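You operate a simulated robot arm through the tools that you are given. There is no shell and no other tool. Be economical: measure what you need, move in short steps, check, and stop when the job is done.

The job below is to be done with a simulated two-armed robot. You get a single attempt, and the scene is never put back.

JOB
On the packing table, fold the cloth in half and then in half again.

The check looks at the end state, three seconds after you hand in, the way a careful person would. Anything else that was tipped, shoved, dropped, spilled or broken makes it a failure. Flat cloth is picked up by pressing the open fingertips on it (5 to 10 N) and closing them slowly along it; thin cloth reads only 2 to 8 mm in the jaws.

ROBOT AND FRAMES
Two 7-joint arms with two-finger parallel grippers on one trunk, on a base that drives. Base frame: it is fixed to the floor where the robot stands at the start and does not move with it; the origin is under the middle of the robot, x ahead of it, y to its left, z up; the surface under the hand at the start is at about z = 800. Units: mm, degrees, N and s.
The left shoulder is at the start at [70, 163, 1045], the right one opposite. With the tool pointing down near the work surface each hand reaches from about 380 to 880 mm from the robot's upright axis, wherever it stands, measured 20 degrees to its own side. Places, roughly: cloth [500, -100, 800]; packing table [500, -100, 800]. Payload 3.43 kg a hand.
The TCP of each hand is the grasp point between the finger pads, 34 mm short of the fingertips. In the tool frame z runs along the fingers and y along their closing line. The gripper opens to 128 mm. The fingers are 24 mm wide and 12 mm thick; the gripper's body (48 by 130 mm) begins 96 mm behind the TCP.
Orientation is that of the tool frame in the base frame, as [roll, pitch, yaw] about the fixed x, y, z axes, in that order (R = Rz(yaw) Ry(pitch) Rx(roll)). With the fingers straight down and closing along the base's y, the tool's x points along the base's -x, its y along +y and its z along -z.

CONTROLS
- The arms move only by the tool step_arm. It takes "left_motion", "right_motion" or both (then of equal length, played together; a hand with none holds still); each is a list of rows, each a list of 7 numbers: the finger opening in mm, from 0 to 128, then the shift along the tool's x, y, z in units of 50 mm (1.0 is 50 mm), then the turn, a rotation vector about the tool's x, y, z in units of 8 degrees (1.0 is 8 degrees). In form: [[gripper, tx, ty, tz, wx, wy, wz], ...]. A call has 1 to 10 rows; each row shifts and turns the commanded pose from where the row before left it, along the tool's axes as they then stand. A call with a number of a shift or a turn outside -1 to 1 is refused whole. A row lasts 0.2 s, in which the tool goes at most 50 mm and 8.6 degrees; a call with a longer step from one row to the next is refused whole, and so is a gripper value outside its range. Where a pose cannot be reached the arm comes as near as it can. A force on the tool above 40 N (or 10 N above the force at the start of the call, whichever is more), or a blocked arm, ends the call early, and 0.2 s more pass. The fingers move at their own pace (about 153 mm/s each) and stop on an object; they squeeze with about 40 N. The grip force told is the motor's: it shows also when the fingers shut on nothing. Time passes only in rows, and 0.2 s behind the last, so rows that do not move let the fingers close. It gives the time, the measured TCP pose, the force on the tool (base axes), the opening and the grip force at its end, in the units of the frame above (readings bear some noise), with the torque about the TCP (base axes, N m) and any sound that the robot's microphone picked up.
- Cameras (640 x 400 px; columns grow to the right, rows downward): "scene" is now at [124.8, -18.9, 1249]; the picture's right is [-0.24, -0.97, 0.00], its down [-0.75, 0.19, -0.64] and it looks along [0.62, -0.15, -0.77] (base axes); focal length 288 px, centre (320, 200). "left" rides on the left gripper at [76, 11, -160] in its tool frame; the picture's right is [-0.15, 0.99, 0.00], its down [-0.88, -0.13, -0.46] and it looks along [-0.45, -0.07, 0.89] (tool axes); focal length 234 px, centre (320, 200). "right" rides on the right gripper at [76, -11, -160] in its tool frame; the picture's right is [0.15, 0.99, 0.00], its down [-0.88, 0.13, -0.46] and it looks along [-0.45, 0.07, 0.89] (tool axes); focal length 234 px, centre (320, 200). There is no depth. A picture from a camera that has moved, and an enlarged one, comes with that camera's place and axes in the base frame and with its lens.
- capture(camera): a new picture of that camera. No time passes.
- move_column(by): slides the trunk up (or, below 0, down) by that many mm; the arms and the scene camera ride with it, the base frame stays. It gives what a move gives, with no picture.
- steer(legs): drives the robot by 1 to 6 legs, each [ahead, left, turn to the left] in mm, mm and degrees, along the robot's own axes; the way and the turn of a leg run together, so that a leg with both is an arc; at most 1500 mm and 180 degrees a leg. The arms and the cameras ride along, it lands a little off, and it stops where it bumps. It gives what a move gives.
- turn_head(pan, tilt): turns the head with the scene camera to pan (to the left, within 86 degrees either way) and tilt (down, from -29 to 69), counted from straight ahead of the robot. It gives what a move gives.
- close_up(camera, box): a new picture of the part [left, top, right, bottom] of that camera's present view, enlarged. No time passes.
- job_done(): hands the job in; it is judged then, once.

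Go step by step. Nothing tells you exact positions but the pictures and the camera data: compare them with the known pose of the tool, close in by small moves and look again before you grip or let go. The budget is 120 turns and 100 pictures, counting those below and the enlarged ones. Unless the task says otherwise, let go and move clear before handing in.

The tools are called after ">>>" as a command line: name --argument value ..., lists and objects as JSON in quotes. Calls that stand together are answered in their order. step_arm: Moves the arms, as the interface text tells. Its arguments: {"type":"object","properties":{"left_motion":{"type":"array","items":{"type":"array","items":{"type":"number"}}},"right_motion":{"type":"array","items":{"type":"array","items":{"type":"number"}}}},"required":[]} The other tools are called the same way: move_column (by) slides the trunk up or down; steer (legs) drives the base; turn_head (pan, tilt) turns the head that bears the scene camera; capture (camera) takes a picture; close_up (camera, box) takes an enlarged picture of a part of a camera's view; job_done () hands the job in.

At the start:

```text
time_s: 0.0
left_eef_pos: [517.7, 66.4, 933.3]
left_tool_rot: [179.9, -0.1, -179.9]
left_force: [0.8, 0.3, 0.4]
left_ft_torque: [-0.02, -0.02, -0.01]
left_finger_gap: 128.0
left_grip_force: 0.1
right_eef_pos: [441.2, -276.8, 979.5]
right_tool_rot: [-180.0, 0.0, -180.0]
right_force: [0.5, 0.1, 0.5]
right_ft_torque: [-0.01, -0.03, -0.03]
right_finger_gap: 128.0
right_grip_force: 0.0
trunk travel left (down, up): [-525.0, 415.0]
robot x, y, heading: [-1.7, 1.8, -0.0]
head pan, tilt: [-13.9, 50.4]
```

scene: 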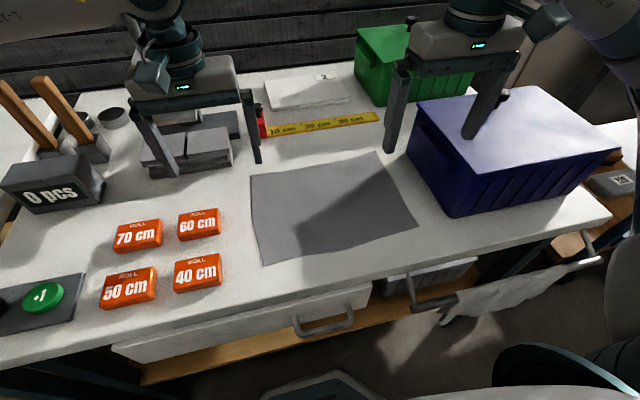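
right: 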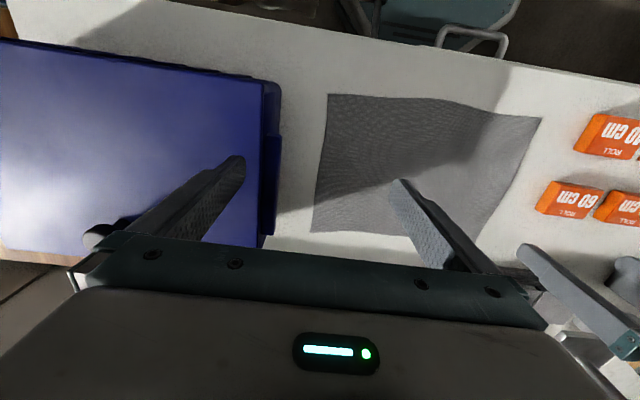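
left: 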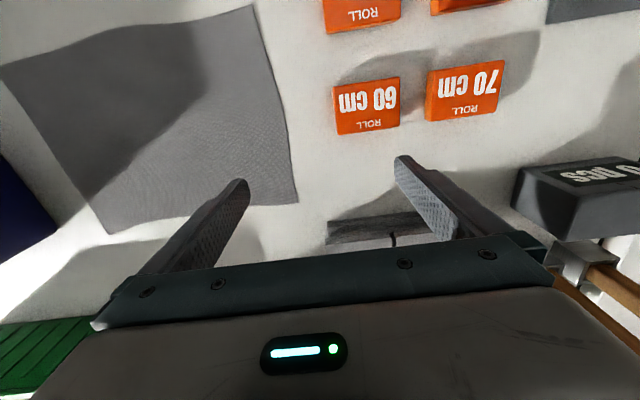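

I take the cloth to span about x 370..595, y −270..25, with the blue bin's wall near y −345. I'll zoom in to check the corners and the bin clearance first.

>>> close_up --camera "scene" --box '[230, 80, 486, 280]'

>>> step_arm --left_motion '[[60, 0.6, -0.3, 0.2, 0, 0, 0], [60, 0.6, -0.3, 0.3, 0, 0, 0], [60, 0.6, -0.3, 0.3, 0, 0, 0], [60, 0.5, -0.3, 0.3, 0, 0, 0], [60, 0.3, -0.1, 0.2, 0, 0, 0]]' --right_motion '[[60, 0.4, 0.4, 0.3, 0, 0, 0], [60, 0.3, 0.3, 0.3, 0, 0, 0], [60, 0.2, 0.05, 0.3, 0, 0, 0], [60, 0.1, 0, 0.4, 0, 0, 0], [60, 0.05, 0, 0.4, 0, 0, 0]]'

```text
2.00 times, centred on (358, 180) of scene
camera zoom: at [124.8, -18.9, 1249.0], right [-0.24, -0.97, 0.0], down [-0.75, 0.19, -0.64], along [0.62, -0.15, -0.77], focal length 577 px, centre (244, 240)
```

zoom: 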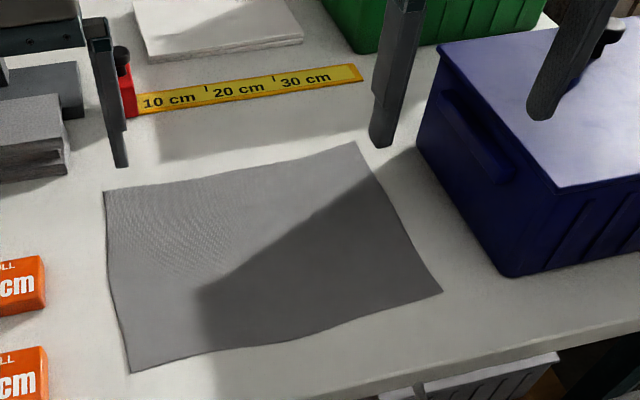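

```text
time_s: 1.2
left_eef_pos: [381.9, 4.3, 874.5]
left_tool_rot: [-179.6, 0.4, -179.9]
left_force: [0.0, -0.3, -0.1]
left_ft_torque: [0.0, -0.05, 0.01]
left_finger_gap: 59.9
left_grip_force: 0.0
right_eef_pos: [383.1, -237.2, 903.0]
right_tool_rot: [-179.8, 0.8, 179.7]
right_force: [0.4, -1.1, 0.9]
right_ft_torque: [0.02, -0.02, -0.02]
right_finger_gap: 60.1
right_grip_force: 0.0
trunk travel left (down, up): [-525.0, 415.0]
robot x, y, heading: [-0.1, 0.2, -0.2]
head pan, tilt: [-13.9, 50.4]
```

The hands are over the near corners. Next I narrow the jaws and lower both close to the cloth.

>>> step_arm --left_motion '[[40, 0, -0.3, 0.2, 0, 0, 0], [40, 0, 0, 0.2, 0, 0, 0], [40, 0, 0, 0.2, 0, 0, 0], [40, 0, 0, 0, 0, 0, 0]]' --right_motion '[[40, -0.06, 0, 0.4, 0, 0, 0], [40, 0, 0, 0.4, 0, 0, 0], [40, 0, 0, 0.4, 0, 0, 0], [40, 0, 0, 0, 0, 0, 0]]'

>>> capture --camera "scene"

>>> capture --camera "left"

>>> capture --camera "right"

```text
time_s: 2.2
left_eef_pos: [338.6, -45.0, 836.4]
left_tool_rot: [179.5, 0.0, 174.5]
left_force: [-0.7, 0.5, 0.8]
left_ft_torque: [-0.09, -0.03, 0.0]
left_finger_gap: 39.8
left_grip_force: 0.0
right_eef_pos: [321.8, -265.5, 834.9]
right_tool_rot: [179.1, 0.0, 175.0]
right_force: [-1.6, 2.1, 5.6]
right_ft_torque: [-0.15, -0.01, -0.06]
right_finger_gap: 34.7
right_grip_force: 0.0
trunk travel left (down, up): [-525.0, 415.0]
robot x, y, heading: [-39.8, 8.9, -5.2]
head pan, tilt: [-13.9, 50.4]
stopped in row 4 (right hand): the force on the tool passed its limit at 190 N (the readings are from after the stop); the commanded pose is now the measured one
```

```text
95 pictures are left
camera scene: at [77.3, -19.7, 1246.2], right [-0.33, -0.94, 0.0], down [-0.72, 0.26, -0.64], along [0.6, -0.21, -0.77], focal length 288 px, centre (320, 200)
```

scene: 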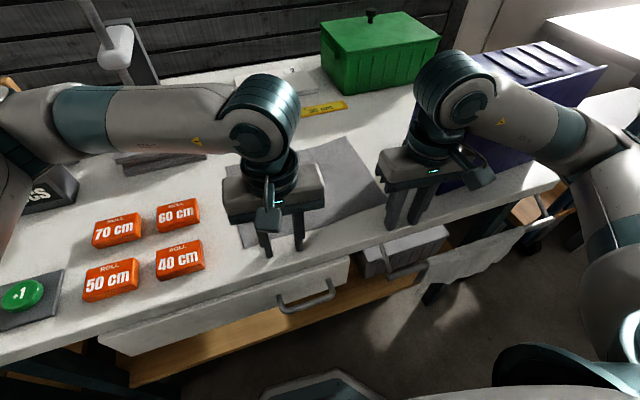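

```text
94 pictures are left
camera left: at [265.3, -28.9, 995.2], right [0.24, 0.97, 0.01], down [0.86, -0.22, 0.45], along [0.44, -0.1, -0.89], focal length 234 px, centre (320, 200)
```

left: 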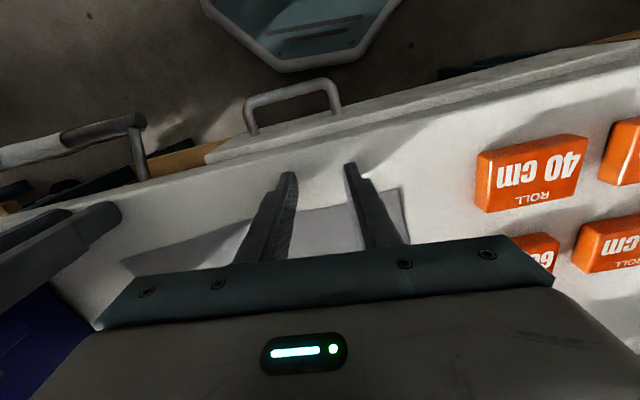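

```text
93 pictures are left
camera right: at [245.6, -272.2, 992.9], right [-0.06, 1.0, 0.02], down [0.89, 0.05, 0.46], along [0.46, 0.04, -0.89], focal length 234 px, centre (320, 200)
```

right: 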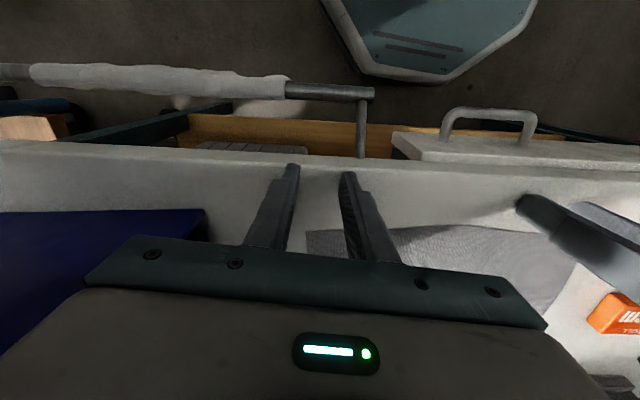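

Something hard was met: the base was pushed back about 40 mm and turned 5°. I lift both hands straight up and look at what happened, especially around the bin.

>>> close_up --camera "scene" --box '[384, 20, 640, 220]'

>>> step_arm --left_motion '[[40, 0, 0, -0.4, 0, 0, 0], [40, 0, 0, -0.4, 0, 0, 0], [40, 0, 0, -0.4, 0, 0, 0]]' --right_motion '[[40, 0, 0, -0.4, 0, 0, 0], [40, 0, 0, -0.4, 0, 0, 0], [40, 0, 0, -0.4, 0, 0, 0]]'

>>> capture --camera "scene"

```text
2.00 times, centred on (512, 120) of scene
camera zoom: at [77.3, -19.7, 1246.2], right [-0.33, -0.94, 0.0], down [-0.72, 0.26, -0.64], along [0.6, -0.21, -0.77], focal length 577 px, centre (-64, 360)
```

zoom: 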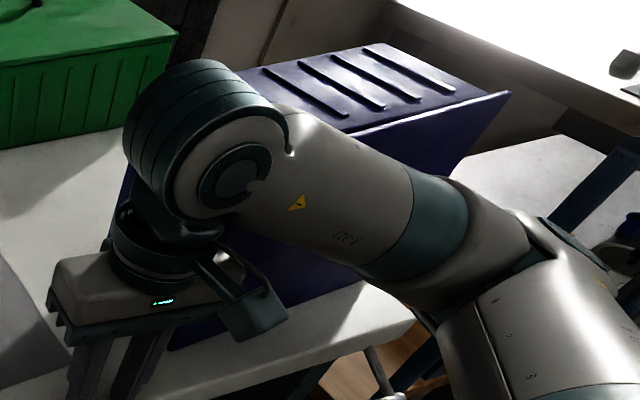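

```text
time_s: 3.0
left_eef_pos: [340.5, -45.1, 896.9]
left_tool_rot: [179.6, -0.2, 174.5]
left_force: [0.4, -0.1, 0.2]
left_ft_torque: [-0.01, -0.03, -0.04]
left_finger_gap: 39.8
left_grip_force: 0.1
right_eef_pos: [323.2, -264.0, 896.8]
right_tool_rot: [178.8, -0.3, 175.1]
right_force: [-0.5, 0.7, -0.6]
right_ft_torque: [0.02, -0.01, 0.06]
right_finger_gap: 39.9
right_grip_force: 0.1
trunk travel left (down, up): [-525.0, 415.0]
robot x, y, heading: [-42.6, 11.2, -5.7]
head pan, tilt: [-13.9, 50.4]
```

```text
91 pictures are left
camera scene: at [80.5, -19.7, 1248.9], right [-0.33, -0.94, 0.0], down [-0.73, 0.26, -0.64], along [0.6, -0.21, -0.77], focal length 288 px, centre (320, 200)
```

scene: 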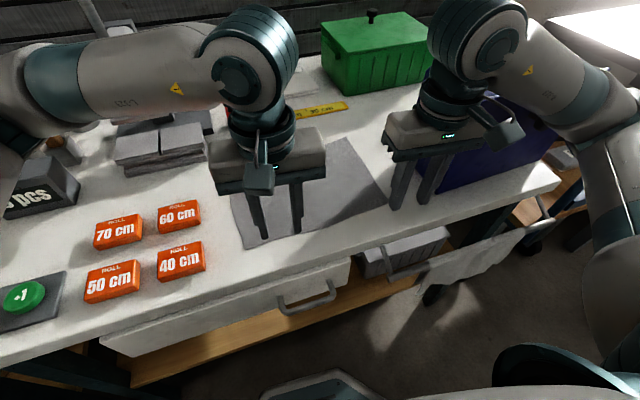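

The right forearm apparently leaned on the bin. I raise the right arm further and move it clear to see the bin's state.

>>> step_arm --right_motion '[[40, 0, 0.3, -0.8, 0, 0, 0], [40, 0, 0.5, -0.8, 0, 0, 0], [40, 0, 0.5, -0.8, 0, 0, 0], [40, 0, 0.5, -0.3, 0, 0, 0]]' --left_motion '[[40, 0, 0.5, -0.8, 0, 0, 0], [40, 0, 0.8, -0.8, 0, 0, 0], [40, 0, 0.8, -0.8, 0, 0, 0], [40, 0, 0.8, 0, 0, 0, 0]]'

>>> turn_head --pan -20 --tilt 45

>>> capture --camera "scene"

```text
refused: row 2 steps farther than a row can; nothing moved
```

```text
time_s: 3.6
left_eef_pos: [341.9, -44.8, 896.7]
left_tool_rot: [179.5, -0.2, 174.4]
left_force: [-0.5, 0.2, -0.6]
left_ft_torque: [-0.02, 0.03, 0.02]
left_finger_gap: 39.9
left_grip_force: 0.0
right_eef_pos: [324.4, -263.6, 896.5]
right_tool_rot: [178.9, -0.1, 175.0]
right_force: [-0.2, -0.1, -0.2]
right_ft_torque: [-0.01, -0.02, 0.0]
right_finger_gap: 40.0
right_grip_force: 0.1
trunk travel left (down, up): [-525.0, 415.0]
robot x, y, heading: [-39.7, 13.7, -5.3]
head pan, tilt: [-20.0, 45.0]
```

```text
90 pictures are left
camera scene: at [82.4, -28.3, 1256.3], right [-0.43, -0.9, 0.0], down [-0.64, 0.3, -0.71], along [0.64, -0.3, -0.71], focal length 288 px, centre (320, 200)
```

scene: 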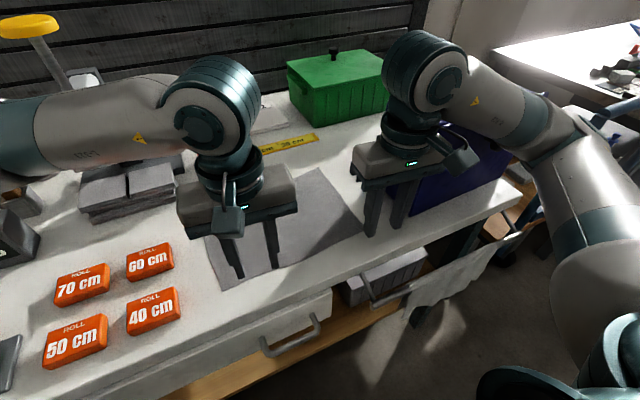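

I retry the lift with smaller steps.

>>> step_arm --right_motion '[[40, 0, 0, -0.8, 0, 0, 0], [40, 0, 0, -0.8, 0, 0, 0], [40, 0, 0.5, -0.6, 0, 0, 0], [40, 0.2, 0.5, 0, 0, 0, 0]]' --left_motion '[[40, 0, 0, -0.8, 0, 0, 0], [40, 0, 0.8, -0.4, 0, 0, 0], [40, 0, 0.8, 0, 0, 0, 0], [40, 0, 0.8, 0, 0, 0, 0]]'

>>> capture --camera "scene"

>>> capture --camera "right"

```text
time_s: 4.7
left_eef_pos: [354.1, 73.9, 959.0]
left_tool_rot: [179.7, -0.1, 174.4]
left_force: [0.3, 0.9, -0.3]
left_ft_torque: [-0.1, 0.0, -0.03]
left_finger_gap: 40.1
left_grip_force: 0.0
right_eef_pos: [319.7, -213.3, 1009.4]
right_tool_rot: [179.0, -0.1, 174.9]
right_force: [-0.6, -0.4, -0.3]
right_ft_torque: [-0.01, 0.03, 0.01]
right_finger_gap: 39.9
right_grip_force: 0.0
trunk travel left (down, up): [-525.0, 415.0]
robot x, y, heading: [-43.2, 13.4, -5.3]
head pan, tilt: [-20.0, 45.0]
```

```text
89 pictures are left
camera scene: at [82.7, -26.2, 1256.4], right [-0.43, -0.9, 0.0], down [-0.64, 0.3, -0.71], along [0.64, -0.31, -0.71], focal length 288 px, centre (320, 200)
```

scene: 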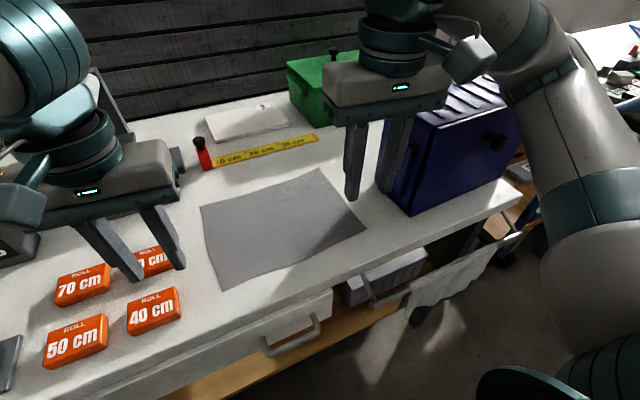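

```text
88 pictures are left
camera right: at [244.4, -221.2, 1167.8], right [-0.06, 1.0, 0.02], down [0.89, 0.04, 0.45], along [0.45, 0.04, -0.89], focal length 234 px, centre (320, 200)
```

right: 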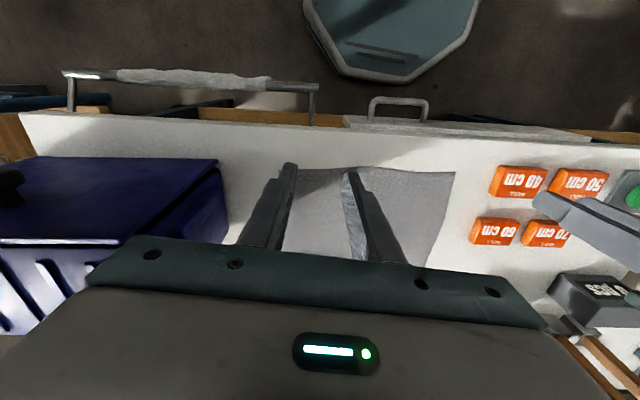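

The bin has tipped forward onto its near side (lid and knob face the robot), so I'll have to set it upright again. I raise the trunk so the elbows stay clear, and get a full view.

>>> move_column --by 200

>>> turn_head --pan -30 --tilt 55

>>> capture --camera "scene"

>>> capture --camera "right"

```text
time_s: 6.8
left_eef_pos: [353.9, 72.2, 1157.4]
left_tool_rot: [179.7, -0.2, 174.5]
left_force: [-1.2, 0.4, 0.0]
left_ft_torque: [0.02, 0.02, 0.02]
left_finger_gap: 40.0
left_grip_force: 0.0
right_eef_pos: [320.1, -215.5, 1208.9]
right_tool_rot: [178.8, -0.2, 175.0]
right_force: [0.4, -0.3, 0.4]
right_ft_torque: [0.02, -0.02, 0.0]
right_finger_gap: 39.8
right_grip_force: 0.0
trunk travel left (down, up): [-725.0, 215.0]
robot x, y, heading: [-38.7, 14.6, -5.4]
head pan, tilt: [-20.0, 45.0]
```

```text
time_s: 7.5
left_eef_pos: [353.6, 72.1, 1157.8]
left_tool_rot: [179.6, -0.2, 174.6]
left_force: [-1.0, 0.5, -0.7]
left_ft_torque: [0.0, -0.01, 0.04]
left_finger_gap: 39.7
left_grip_force: 0.0
right_eef_pos: [319.6, -215.1, 1208.6]
right_tool_rot: [178.9, -0.2, 175.0]
right_force: [0.4, -0.5, -0.3]
right_ft_torque: [-0.02, -0.03, -0.01]
right_finger_gap: 39.9
right_grip_force: 0.0
trunk travel left (down, up): [-725.0, 215.0]
robot x, y, heading: [-36.7, 12.8, -5.4]
head pan, tilt: [-30.0, 55.0]
```

```text
87 pictures are left
camera scene: at [67.7, -35.3, 1443.0], right [-0.58, -0.81, 0.0], down [-0.67, 0.48, -0.57], along [0.47, -0.33, -0.82], focal length 288 px, centre (320, 200)
```

scene: 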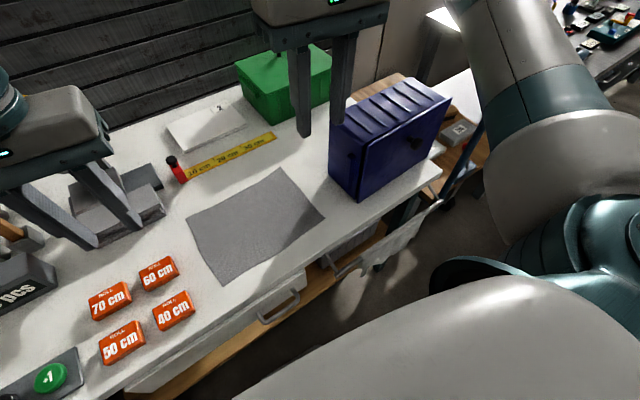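

```text
86 pictures are left
camera right: at [244.2, -223.4, 1367.1], right [-0.06, 1.0, 0.02], down [0.89, 0.04, 0.46], along [0.45, 0.04, -0.89], focal length 234 px, centre (320, 200)
```

right: 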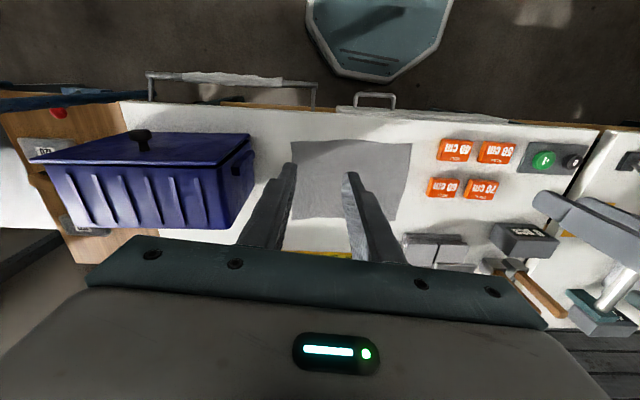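

>>> close_up --camera "scene" --box '[300, 60, 460, 210]'

>>> close_up --camera "right" --box '[20, 80, 280, 260]'

```text
2.67 times, centred on (380, 135) of scene
camera zoom: at [67.7, -35.3, 1443.0], right [-0.58, -0.81, 0.0], down [-0.67, 0.48, -0.57], along [0.47, -0.33, -0.82], focal length 769 px, centre (160, 373)
```

zoom: 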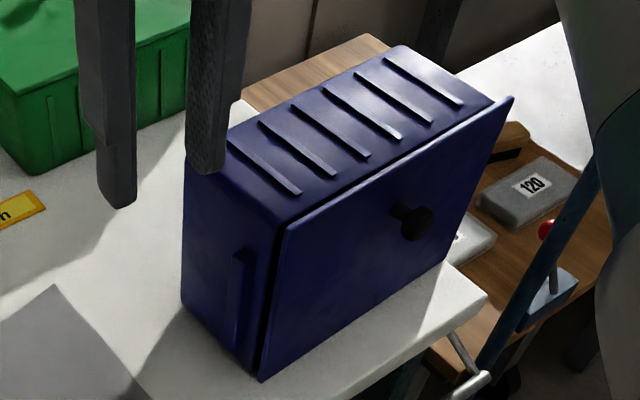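

```text
2.22 times, centred on (150, 170) of right
camera zoom: at [244.2, -223.4, 1367.1], right [-0.06, 1.0, 0.02], down [0.89, 0.04, 0.46], along [0.45, 0.04, -0.89], focal length 520 px, centre (698, 267)
```

zoom: 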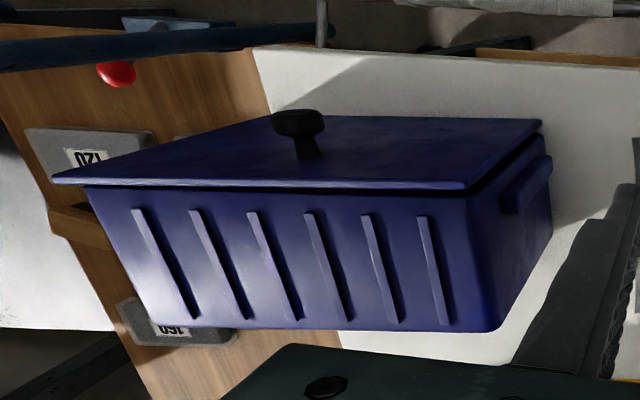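

The bin lies on its near side: lid plane at x≈370, top at z≈1016, y −370..−641, with the knob near [345, −515, 945]. I plan to hang it from the knob so that it rights itself, so I drive to face it first.

>>> steer --legs '[[0, 0, 5.4], [0, -320, 0]]'

>>> turn_head --pan -20 --tilt 45

>>> capture --camera "scene"

```text
time_s: 10.2
left_eef_pos: [343.3, -212.3, 1158.8]
left_tool_rot: [179.6, -0.2, 179.8]
left_force: [0.2, 0.1, 0.2]
left_ft_torque: [0.0, 0.01, 0.0]
left_finger_gap: 40.1
left_grip_force: 0.2
right_eef_pos: [338.0, -501.7, 1208.0]
right_tool_rot: [178.9, -0.2, -179.6]
right_force: [0.3, 0.5, 0.1]
right_ft_torque: [0.01, 0.01, 0.03]
right_finger_gap: 39.8
right_grip_force: 0.0
trunk travel left (down, up): [-725.0, 215.0]
robot x, y, heading: [-42.5, -308.9, -0.3]
head pan, tilt: [-30.0, 55.0]
```

```text
time_s: 10.9
left_eef_pos: [345.2, -212.2, 1158.1]
left_tool_rot: [179.4, -0.2, 179.6]
left_force: [0.6, -0.6, 0.3]
left_ft_torque: [0.0, -0.02, 0.0]
left_finger_gap: 40.0
left_grip_force: 0.1
right_eef_pos: [336.8, -503.1, 1207.8]
right_tool_rot: [178.9, -0.2, -179.7]
right_force: [1.4, -0.2, 0.4]
right_ft_torque: [0.02, 0.03, 0.0]
right_finger_gap: 40.0
right_grip_force: 0.0
trunk travel left (down, up): [-725.0, 215.0]
robot x, y, heading: [-42.1, -309.0, -0.4]
head pan, tilt: [-20.0, 45.0]
```

```text
83 pictures are left
camera scene: at [84.3, -338.4, 1456.3], right [-0.35, -0.94, 0.0], down [-0.66, 0.25, -0.71], along [0.66, -0.24, -0.71], focal length 288 px, centre (320, 200)
```

scene: 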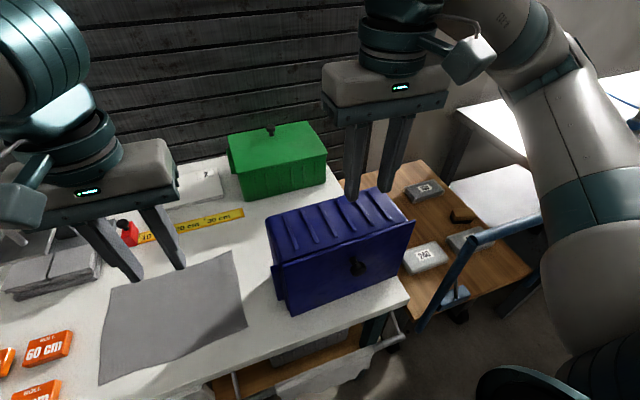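

>>> close_up --camera "scene" --box '[260, 180, 420, 320]'

>>> capture --camera "right"

>>> close_up --camera "left" --box '[0, 60, 240, 220]'

```text
2.86 times, centred on (340, 250) of scene
camera zoom: at [84.3, -338.4, 1456.3], right [-0.35, -0.94, 0.0], down [-0.66, 0.25, -0.71], along [0.66, -0.24, -0.71], focal length 824 px, centre (263, 57)
```

zoom: 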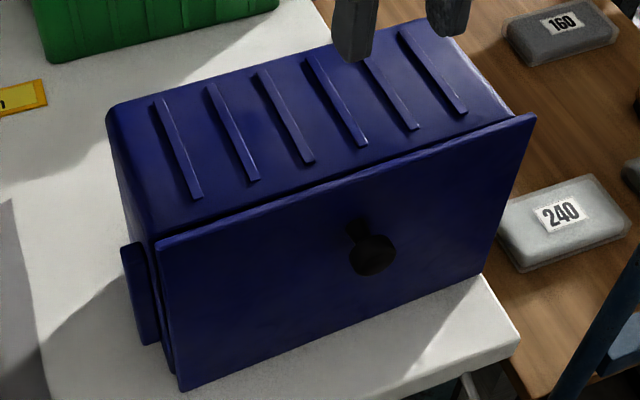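

```text
81 pictures are left
camera right: at [263.3, -517.6, 1367.0], right [-0.15, 0.99, 0.02], down [0.88, 0.13, 0.46], along [0.45, 0.09, -0.89], focal length 234 px, centre (320, 200)
```

right: 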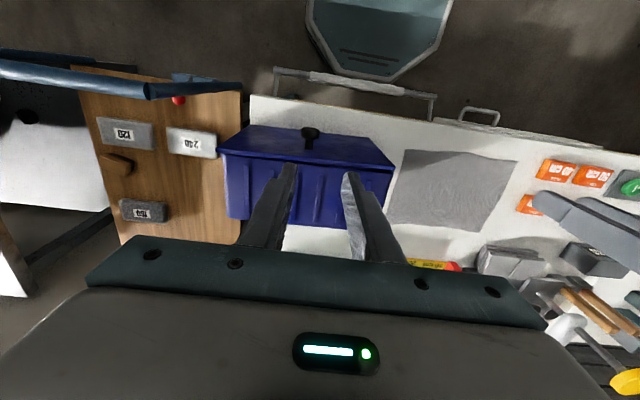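

```text
2.50 times, centred on (120, 140) of left
camera zoom: at [271.3, -202.4, 1318.4], right [0.15, 0.99, 0.01], down [0.88, -0.14, 0.45], along [0.45, -0.06, -0.89], focal length 585 px, centre (820, 350)
```

zoom: 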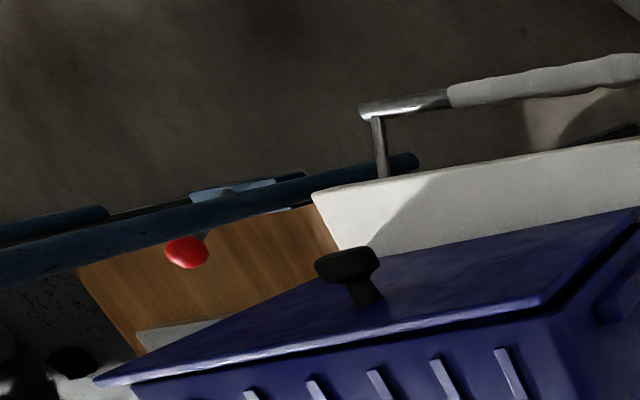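

The knob head is at about [342, −511, 950], ~32 mm wide, and a vertical hand clears the lid. I open to 70 mm and lower the right hand over the knob in stages.

>>> step_arm --right_motion '[[70, -0.1, -0.16, 0.5, 0, 0, 0], [70, 0, 0, 0.7, 0, 0, 0], [70, 0, 0, 0.7, 0, 0, 0], [70, 0, 0, 0.6, 0, 0, 0], [70, 0, 0, 0, 0, 0, 0]]'

>>> capture --camera "right"

>>> capture --camera "scene"

```text
time_s: 12.1
left_eef_pos: [345.3, -212.4, 1157.3]
left_tool_rot: [179.7, -0.1, 179.7]
left_force: [-0.6, 0.2, 0.0]
left_ft_torque: [0.0, 0.0, 0.01]
left_finger_gap: 39.9
left_grip_force: 0.0
right_eef_pos: [343.0, -507.3, 1082.6]
right_tool_rot: [179.0, -0.1, -179.7]
right_force: [0.4, 0.1, 0.0]
right_ft_torque: [-0.03, 0.02, 0.0]
right_finger_gap: 69.7
right_grip_force: 0.1
trunk travel left (down, up): [-725.0, 215.0]
robot x, y, heading: [-44.0, -309.5, -0.4]
head pan, tilt: [-20.0, 45.0]
```

```text
79 pictures are left
camera right: at [268.2, -522.4, 1241.3], right [-0.15, 0.99, 0.02], down [0.88, 0.13, 0.46], along [0.45, 0.09, -0.89], focal length 234 px, centre (320, 200)
```

right: 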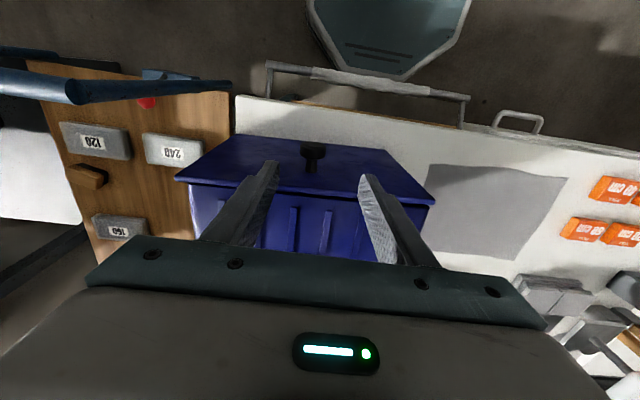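

```text
78 pictures are left
camera scene: at [84.1, -337.2, 1456.4], right [-0.35, -0.94, 0.0], down [-0.66, 0.24, -0.71], along [0.66, -0.25, -0.71], focal length 288 px, centre (320, 200)
```

scene: 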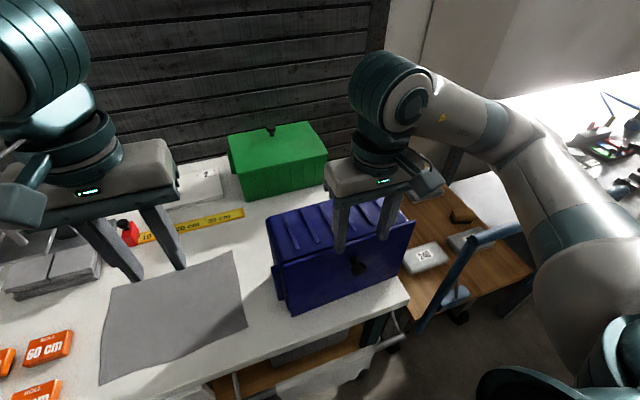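

The wrist view agrees: knob at [345, −513, 950]. I lower to z≈968 with a small y correction, still open.

>>> step_arm --right_motion '[[70, 0, -0.12, 0.5, 0, 0, 0], [70, 0, 0, 0.5, 0, 0, 0], [70, 0, 0, 0.5, 0, 0, 0], [70, 0, 0, 0.5, 0, 0, 0], [70, 0, 0, 0.28, 0, 0, 0]]'

>>> close_up --camera "right" --box '[200, 80, 440, 240]'

>>> close_up --camera "scene" --box '[260, 180, 420, 320]'

```text
time_s: 13.3
left_eef_pos: [345.0, -211.7, 1158.0]
left_tool_rot: [179.6, -0.3, 179.8]
left_force: [-0.4, -0.6, 0.0]
left_ft_torque: [-0.04, -0.04, 0.01]
left_finger_gap: 40.1
left_grip_force: 0.1
right_eef_pos: [342.7, -512.2, 967.9]
right_tool_rot: [179.0, -0.1, -179.8]
right_force: [-0.4, -0.5, 0.3]
right_ft_torque: [0.01, 0.0, -0.01]
right_finger_gap: 70.1
right_grip_force: 0.1
trunk travel left (down, up): [-725.0, 215.0]
robot x, y, heading: [-41.5, -309.6, -0.1]
head pan, tilt: [-20.0, 45.0]
```

```text
2.50 times, centred on (320, 160) of right
camera zoom: at [268.2, -526.8, 1127.3], right [-0.15, 0.99, 0.02], down [0.88, 0.13, 0.46], along [0.45, 0.09, -0.89], focal length 585 px, centre (320, 300)
```

zoom: 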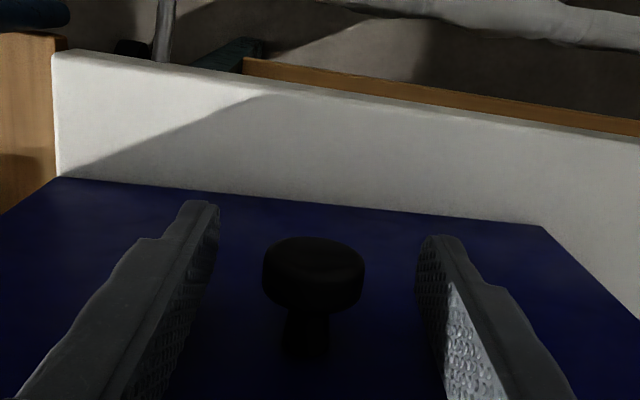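

```text
2.86 times, centred on (340, 250) of scene
camera zoom: at [84.3, -337.6, 1456.4], right [-0.35, -0.94, 0.0], down [-0.66, 0.24, -0.71], along [0.66, -0.24, -0.71], focal length 824 px, centre (263, 57)
```

zoom: 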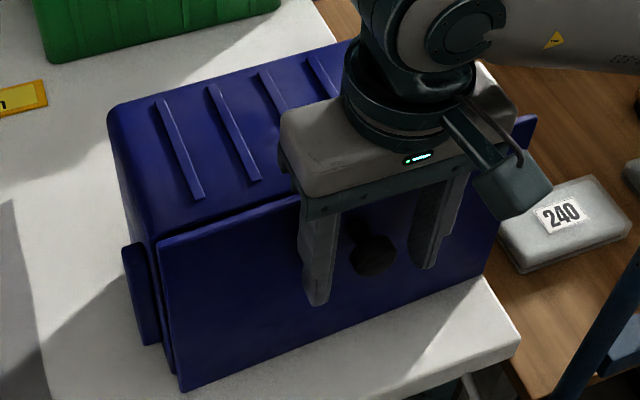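

Knob sits between the pads. I close the right fingers.

>>> step_arm --right_motion '[[50, 0, 0, 0, 0, 0, 0], [36, 0, 0, 0, 0, 0, 0], [26, 0, 0, 0, 0, 0, 0], [15, 0, 0, 0, 0, 0, 0], [0, 0, 0, 0, 0, 0, 0], [0, 0, 0, 0, 0, 0, 0]]'

>>> close_up --camera "right" --box '[200, 80, 440, 240]'

```text
time_s: 14.7
left_eef_pos: [344.8, -212.0, 1157.5]
left_tool_rot: [179.6, -0.3, 179.7]
left_force: [-0.1, 0.2, -0.4]
left_ft_torque: [0.02, 0.0, 0.05]
left_finger_gap: 39.9
left_grip_force: 0.1
right_eef_pos: [343.1, -512.1, 969.8]
right_tool_rot: [178.9, -0.2, -179.6]
right_force: [0.1, -0.5, -0.4]
right_ft_torque: [0.01, 0.04, 0.0]
right_finger_gap: 30.6
right_grip_force: 40.1
trunk travel left (down, up): [-725.0, 215.0]
robot x, y, heading: [-46.1, -312.0, -0.2]
head pan, tilt: [-20.0, 45.0]
```

```text
2.50 times, centred on (320, 160) of right
camera zoom: at [268.2, -527.0, 1127.5], right [-0.15, 0.99, 0.02], down [0.88, 0.13, 0.46], along [0.45, 0.09, -0.89], focal length 585 px, centre (320, 300)
```

zoom: 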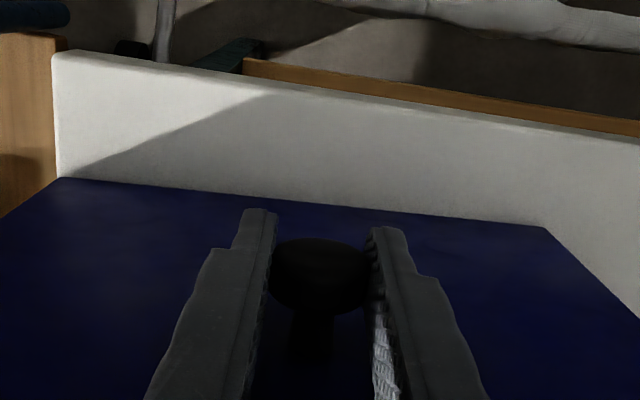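

The knob is held (30.6 mm, 40 N). I lift gently and watch the load and the lid.

>>> step_arm --right_motion '[[0, 0, 0, -0.15, 0, 0, 0], [0, 0, 0, -0.15, 0, 0, 0], [0, 0, 0, -0.15, 0, 0, 0], [0, 0, 0, -0.15, 0, 0, 0]]'

>>> close_up --camera "scene" --box '[240, 160, 420, 320]'

```text
time_s: 15.7
left_eef_pos: [345.7, -212.3, 1158.3]
left_tool_rot: [179.5, -0.2, 179.7]
left_force: [0.6, -0.3, -0.7]
left_ft_torque: [-0.02, 0.02, 0.01]
left_finger_gap: 40.0
left_grip_force: 0.0
right_eef_pos: [342.3, -513.7, 999.1]
right_tool_rot: [178.9, -0.2, -179.7]
right_force: [-1.6, 0.2, -2.0]
right_ft_torque: [-0.02, 0.08, 0.13]
right_finger_gap: 30.5
right_grip_force: 40.3
trunk travel left (down, up): [-725.0, 215.0]
robot x, y, heading: [-44.0, -305.0, -0.3]
head pan, tilt: [-20.0, 45.0]
```

```text
2.50 times, centred on (330, 240) of scene
camera zoom: at [84.6, -337.8, 1456.3], right [-0.35, -0.94, 0.0], down [-0.66, 0.24, -0.71], along [0.66, -0.24, -0.71], focal length 721 px, centre (295, 100)
```

zoom: 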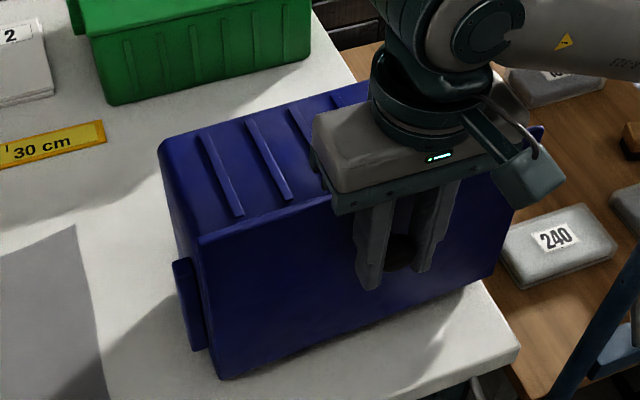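

The lid is attached and the load is light; the bin is rotating the right way. I carry on up and forward to swing it upright.

>>> step_arm --right_motion '[[0, -0.2, 0, -0.2, 0, 0, 0], [0, -0.25, 0, -0.15, 0, 0, 0], [0, -0.3, 0, -0.15, 0, 0, 0], [0, -0.3, 0, -0.1, 0, 0, 0], [0, -0.3, 0, -0.1, 0, 0, 0], [0, 0, 0, 0, 0, 0, 0]]'

>>> capture --camera "scene"

>>> capture --camera "left"

```text
time_s: 17.1
left_eef_pos: [345.4, -213.6, 1158.6]
left_tool_rot: [179.7, -0.2, 179.7]
left_force: [0.1, -0.4, 0.2]
left_ft_torque: [0.0, -0.01, 0.02]
left_finger_gap: 39.8
left_grip_force: 0.1
right_eef_pos: [409.8, -512.5, 1034.4]
right_tool_rot: [178.9, -0.1, -179.8]
right_force: [-1.0, 0.0, -1.3]
right_ft_torque: [0.01, 0.08, -0.04]
right_finger_gap: 30.8
right_grip_force: 39.4
trunk travel left (down, up): [-725.0, 215.0]
robot x, y, heading: [-40.7, -307.2, -0.3]
head pan, tilt: [-20.0, 45.0]
```

```text
73 pictures are left
camera scene: at [84.2, -337.9, 1456.4], right [-0.35, -0.94, 0.0], down [-0.66, 0.24, -0.71], along [0.66, -0.24, -0.71], focal length 288 px, centre (320, 200)
```

scene: 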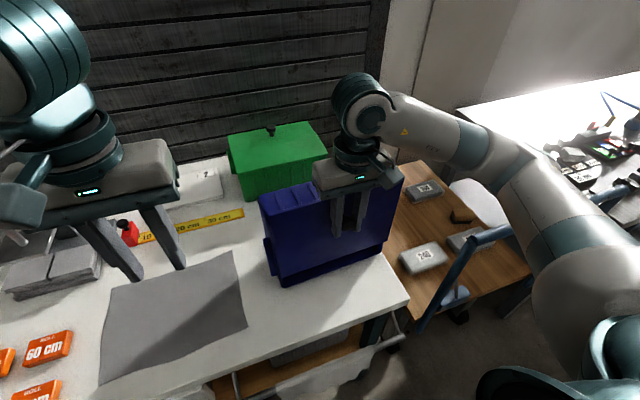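

```text
72 pictures are left
camera left: at [271.1, -201.9, 1318.4], right [0.15, 0.99, 0.01], down [0.88, -0.14, 0.45], along [0.45, -0.06, -0.89], focal length 234 px, centre (320, 200)
```

left: 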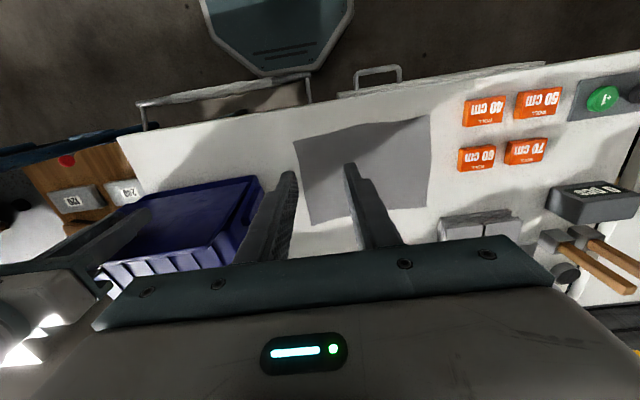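

>>> step_arm --right_motion '[[0, -0.3, 0.1, -0.15, 0, 0, 0], [0, -0.3, 0.1, -0.15, 0, 0, 0], [0, -0.3, 0.1, -0.15, 0, 0, 0], [0, -0.3, 0.1, -0.1, 0, 0, 0], [0, -0.3, 0.1, 0, 0, 0, 0], [0, -0.3, 0.1, 0, 0, 0, 0], [0, -0.3, 0.1, 0, 0, 0, 0], [0, 0, 0, 0, 0, 0, 0]]'

>>> capture --camera "scene"

>>> capture --camera "left"

```text
time_s: 18.9
left_eef_pos: [345.0, -211.3, 1159.0]
left_tool_rot: [179.5, -0.2, 179.6]
left_force: [-0.6, 0.0, -1.4]
left_ft_torque: [0.02, 0.0, -0.01]
left_finger_gap: 40.1
left_grip_force: 0.1
right_eef_pos: [514.4, -476.9, 1062.3]
right_tool_rot: [178.9, -0.2, -179.7]
right_force: [-1.4, -0.1, -2.0]
right_ft_torque: [0.0, 0.1, -0.05]
right_finger_gap: 30.5
right_grip_force: 40.5
trunk travel left (down, up): [-725.0, 215.0]
robot x, y, heading: [-44.0, -310.0, -0.3]
head pan, tilt: [-20.0, 45.0]
```

```text
71 pictures are left
camera scene: at [84.1, -338.0, 1456.4], right [-0.35, -0.94, 0.0], down [-0.66, 0.24, -0.71], along [0.66, -0.24, -0.71], focal length 288 px, centre (320, 200)
```

scene: 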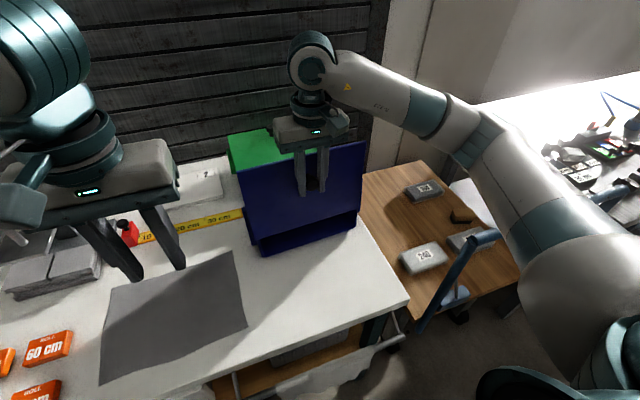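

```text
70 pictures are left
camera left: at [271.1, -202.0, 1318.4], right [0.15, 0.99, 0.01], down [0.88, -0.14, 0.45], along [0.45, -0.06, -0.89], focal length 234 px, centre (320, 200)
```

left: 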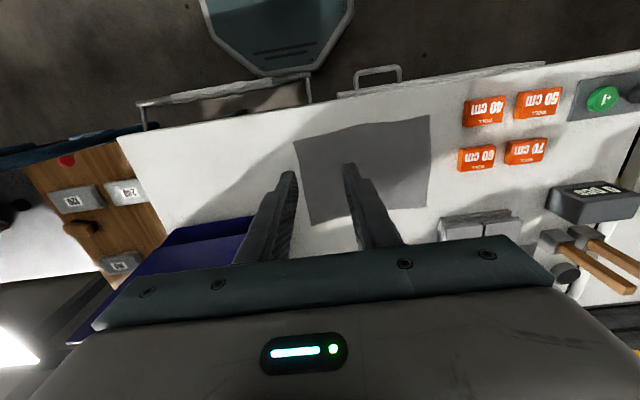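

>>> close_up --camera "scene" --box '[210, 110, 390, 270]'

>>> capture --camera "right"

```text
2.50 times, centred on (300, 190) of scene
camera zoom: at [84.1, -338.0, 1456.4], right [-0.35, -0.94, 0.0], down [-0.66, 0.24, -0.71], along [0.66, -0.24, -0.71], focal length 721 px, centre (370, 225)
```

zoom: 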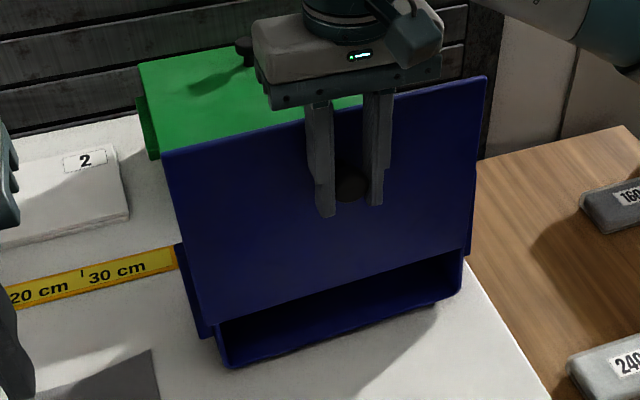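

```text
68 pictures are left
camera right: at [440.5, -492.4, 1220.2], right [-0.15, 0.99, 0.02], down [0.88, 0.13, 0.46], along [0.45, 0.09, -0.89], focal length 234 px, centre (320, 200)
```

right: 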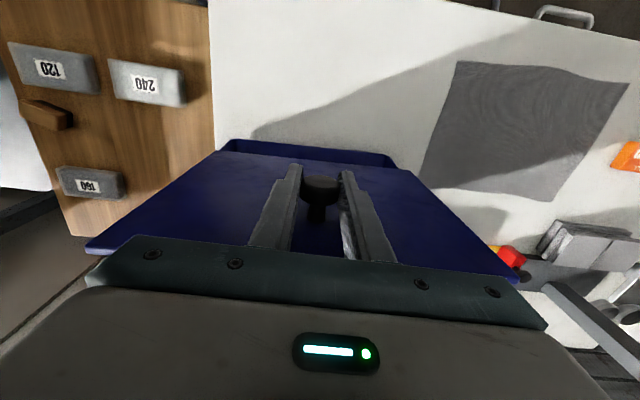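

The lid has moved up about 90 mm relative to the box, which is still lying on its side and was only pushed back. I test whether the lid is captive (sliding) or loose by pulling back 40 mm.

>>> step_arm --right_motion '[[0, 0.2, 0, 0, 0, 0, 0], [0, 0.2, 0, 0, 0, 0, 0], [0, 0.2, 0, 0, 0, 0, 0], [0, 0.2, 0, 0, 0, 0, 0]]'

>>> close_up --camera "scene" --box '[210, 110, 390, 270]'

```text
time_s: 19.9
left_eef_pos: [343.6, -212.1, 1159.1]
left_tool_rot: [179.6, -0.2, 179.7]
left_force: [0.8, 0.2, 0.1]
left_ft_torque: [-0.02, -0.03, 0.0]
left_finger_gap: 39.9
left_grip_force: 0.1
right_eef_pos: [473.5, -478.1, 1061.5]
right_tool_rot: [178.8, -0.1, -179.6]
right_force: [-0.3, -0.3, -0.9]
right_ft_torque: [0.02, 0.01, -0.01]
right_finger_gap: 30.7
right_grip_force: 40.5
trunk travel left (down, up): [-725.0, 215.0]
robot x, y, heading: [-39.7, -306.6, -0.1]
head pan, tilt: [-20.0, 45.0]
```

```text
2.50 times, centred on (300, 190) of scene
camera zoom: at [84.0, -337.9, 1456.4], right [-0.35, -0.94, 0.0], down [-0.66, 0.24, -0.71], along [0.66, -0.24, -0.71], focal length 721 px, centre (370, 225)
```

zoom: 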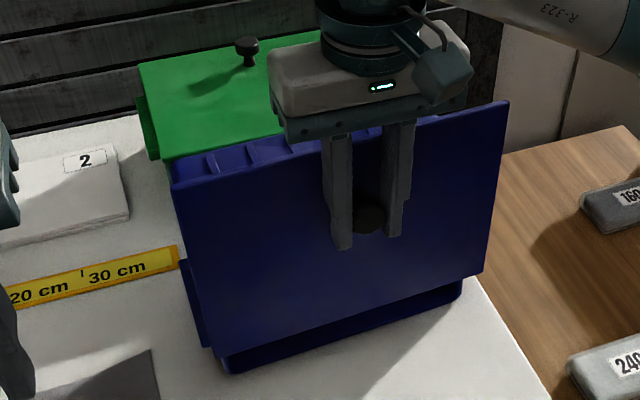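

The box stayed put, so the lid is a loose, light plate. I'll park it in the right hand high and to the right, and use the left hand to set the box upright.

>>> step_arm --right_motion '[[0, 0.4, 0, -0.4, 0, 0, 0], [0, 0.4, 0, -0.6, 0, 0, 0], [0, 0.2, 0, -0.7, 0, 0, 0], [0, 0, -0.3, -0.7, 0, 0, 0], [0, 0, -0.6, -0.6, 0, 0, 0], [0, 0, -0.7, -0.4, 0, 0, 0], [0, 0, -0.8, 0, 0, 0, 0], [0, 0, -0.8, 0, 0, 0, 0], [0, 0, -0.8, 0, 0, 0, 0], [0, 0, -0.8, 0, 0, 0, 0]]'

>>> capture --camera "scene"

```text
time_s: 22.1
left_eef_pos: [344.0, -213.7, 1158.2]
left_tool_rot: [179.5, -0.1, 179.7]
left_force: [-0.7, -0.7, 0.3]
left_ft_torque: [0.0, -0.01, 0.01]
left_finger_gap: 39.9
left_grip_force: 0.0
right_eef_pos: [426.5, -724.2, 1227.9]
right_tool_rot: [178.8, -0.1, -179.7]
right_force: [0.3, -0.3, -1.4]
right_ft_torque: [0.02, 0.02, 0.01]
right_finger_gap: 30.7
right_grip_force: 39.4
trunk travel left (down, up): [-725.0, 215.0]
robot x, y, heading: [-41.8, -309.1, -0.3]
head pan, tilt: [-20.0, 45.0]
```

```text
66 pictures are left
camera scene: at [83.4, -339.7, 1456.4], right [-0.35, -0.94, 0.0], down [-0.66, 0.25, -0.71], along [0.66, -0.24, -0.71], focal length 288 px, centre (320, 200)
```

scene: 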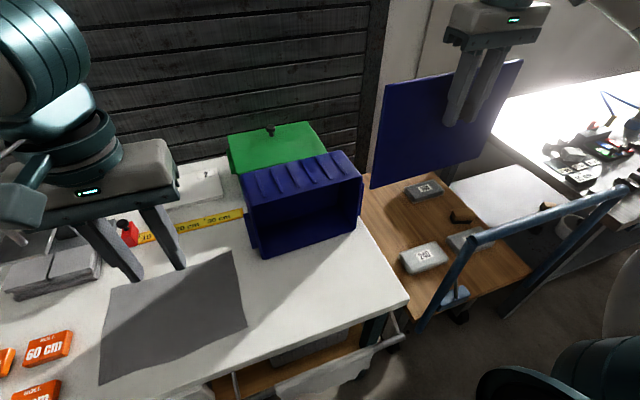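

>>> close_up --camera "scene" --box '[220, 130, 380, 270]'

```text
2.86 times, centred on (300, 200) of scene
camera zoom: at [83.4, -339.7, 1456.4], right [-0.35, -0.94, 0.0], down [-0.66, 0.25, -0.71], along [0.66, -0.24, -0.71], focal length 824 px, centre (377, 200)
```

zoom: 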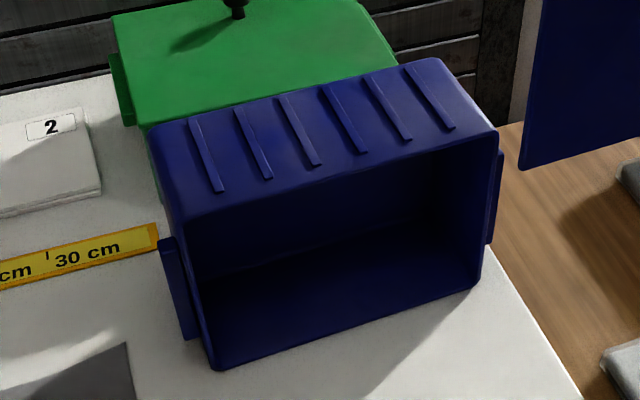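

The box is empty and stands at x 538..650, y −342..−614, top wall at z≈1004. I turn the left hand to point forward with its fingers closing vertically, so it can pinch the top wall.

>>> step_arm --left_motion '[[40, 0, 0, 0, 0, 0, 1], [40, 0, 0, 0, 0, 0, 1], [40, 0, 0, 0, 0, 0, 1], [40, 0, 0, 0, 0, 0, 1], [40, 0, 0, 0, 0, 0, 1], [40, 0, 0, 0, 0, 0, 1], [40, 0, 0, 0, 0, 0, 1], [40, 0, 0, 0, 0, 0, 1], [40, 0, 0, 0, 0, 0, 1], [40, 0, 0, 0, 0, 0, 1]]'

>>> step_arm --left_motion '[[40, 0, 0, 0, 0, 0, 1], [40, 0, 0, 0, 0, 0, 0.25], [40, 0, 0, 0, -1, 0, 0], [40, 0, 0, 0, -1, 0, 0], [40, 0, 0, 0, -1, 0, 0], [40, 0, 0, 0, -1, 0, 0], [40, 0, 0, 0, -1, 0, 0], [40, 0, 0, 0, -1, 0, 0], [40, 0, 0, 0, -1, 0, 0]]'

```text
time_s: 24.3
left_eef_pos: [346.2, -212.6, 1157.9]
left_tool_rot: [-179.9, -0.5, 99.7]
left_force: [0.7, 0.1, 0.5]
left_ft_torque: [-0.01, 0.01, -0.01]
left_finger_gap: 40.1
left_grip_force: 0.1
right_eef_pos: [427.5, -721.2, 1227.6]
right_tool_rot: [178.8, -0.2, -179.7]
right_force: [-0.3, -1.1, -2.2]
right_ft_torque: [0.01, 0.05, 0.01]
right_finger_gap: 30.6
right_grip_force: 40.7
trunk travel left (down, up): [-725.0, 215.0]
robot x, y, heading: [-42.4, -310.5, -0.3]
head pan, tilt: [-20.0, 45.0]
```

```text
time_s: 26.3
left_eef_pos: [429.8, -284.9, 1205.6]
left_tool_rot: [124.0, -0.5, 89.9]
left_force: [0.4, -0.2, 0.0]
left_ft_torque: [-0.02, 0.01, 0.02]
left_finger_gap: 39.9
left_grip_force: 0.0
left hand out of reach, approached as far as the arm can: row 5, 6, 7, 8, 9
right_eef_pos: [427.5, -723.9, 1227.5]
right_tool_rot: [178.7, -0.2, -179.6]
right_force: [-0.7, -0.1, -2.5]
right_ft_torque: [0.01, 0.0, 0.0]
right_finger_gap: 30.7
right_grip_force: 40.1
trunk travel left (down, up): [-725.0, 215.0]
robot x, y, heading: [-44.4, -308.9, -0.2]
head pan, tilt: [-20.0, 45.0]
```

>>> step_arm --left_motion '[[40, -0.6, 0.28, 0.42, 0, 0, 0], [40, -0.6, 0.28, 0.42, 0, 0, 0], [40, -0.6, 0.28, 0.42, 0, 0, 0], [40, -0.6, 0.28, 0.42, 0, 0, 0], [40, 0, 0, 0, -1, 0, 0], [40, 0, 0, 0, -1, 0, 0], [40, 0, 0, 0, -1, 0, 0], [40, 0, 0, 0, -1, 0, 0], [40, 0, 0, 0, -0.25, 0, 0]]'

>>> capture --camera "scene"

```text
time_s: 28.3
left_eef_pos: [530.5, -404.2, 1204.2]
left_tool_rot: [90.1, -0.4, 89.8]
left_force: [0.3, -0.1, -0.1]
left_ft_torque: [0.01, 0.01, -0.01]
left_finger_gap: 39.6
left_grip_force: 0.0
right_eef_pos: [427.0, -722.7, 1227.5]
right_tool_rot: [178.9, -0.2, -179.8]
right_force: [-0.1, 0.2, -1.3]
right_ft_torque: [-0.01, 0.06, -0.05]
right_finger_gap: 30.6
right_grip_force: 39.8
trunk travel left (down, up): [-725.0, 215.0]
robot x, y, heading: [-42.7, -307.8, -0.4]
head pan, tilt: [-20.0, 45.0]
```

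```text
64 pictures are left
camera scene: at [84.4, -338.0, 1456.4], right [-0.35, -0.94, 0.0], down [-0.66, 0.24, -0.71], along [0.66, -0.24, -0.71], focal length 288 px, centre (320, 200)
```

scene: 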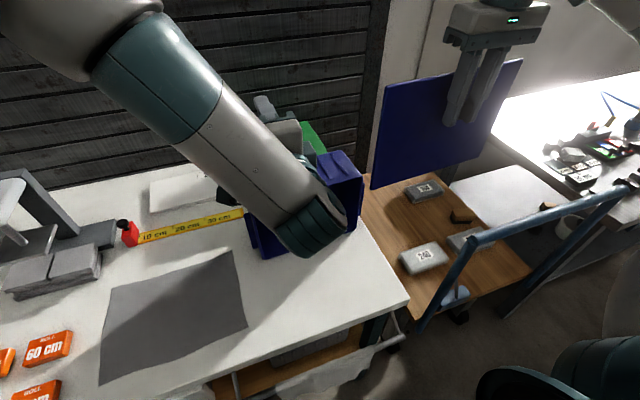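

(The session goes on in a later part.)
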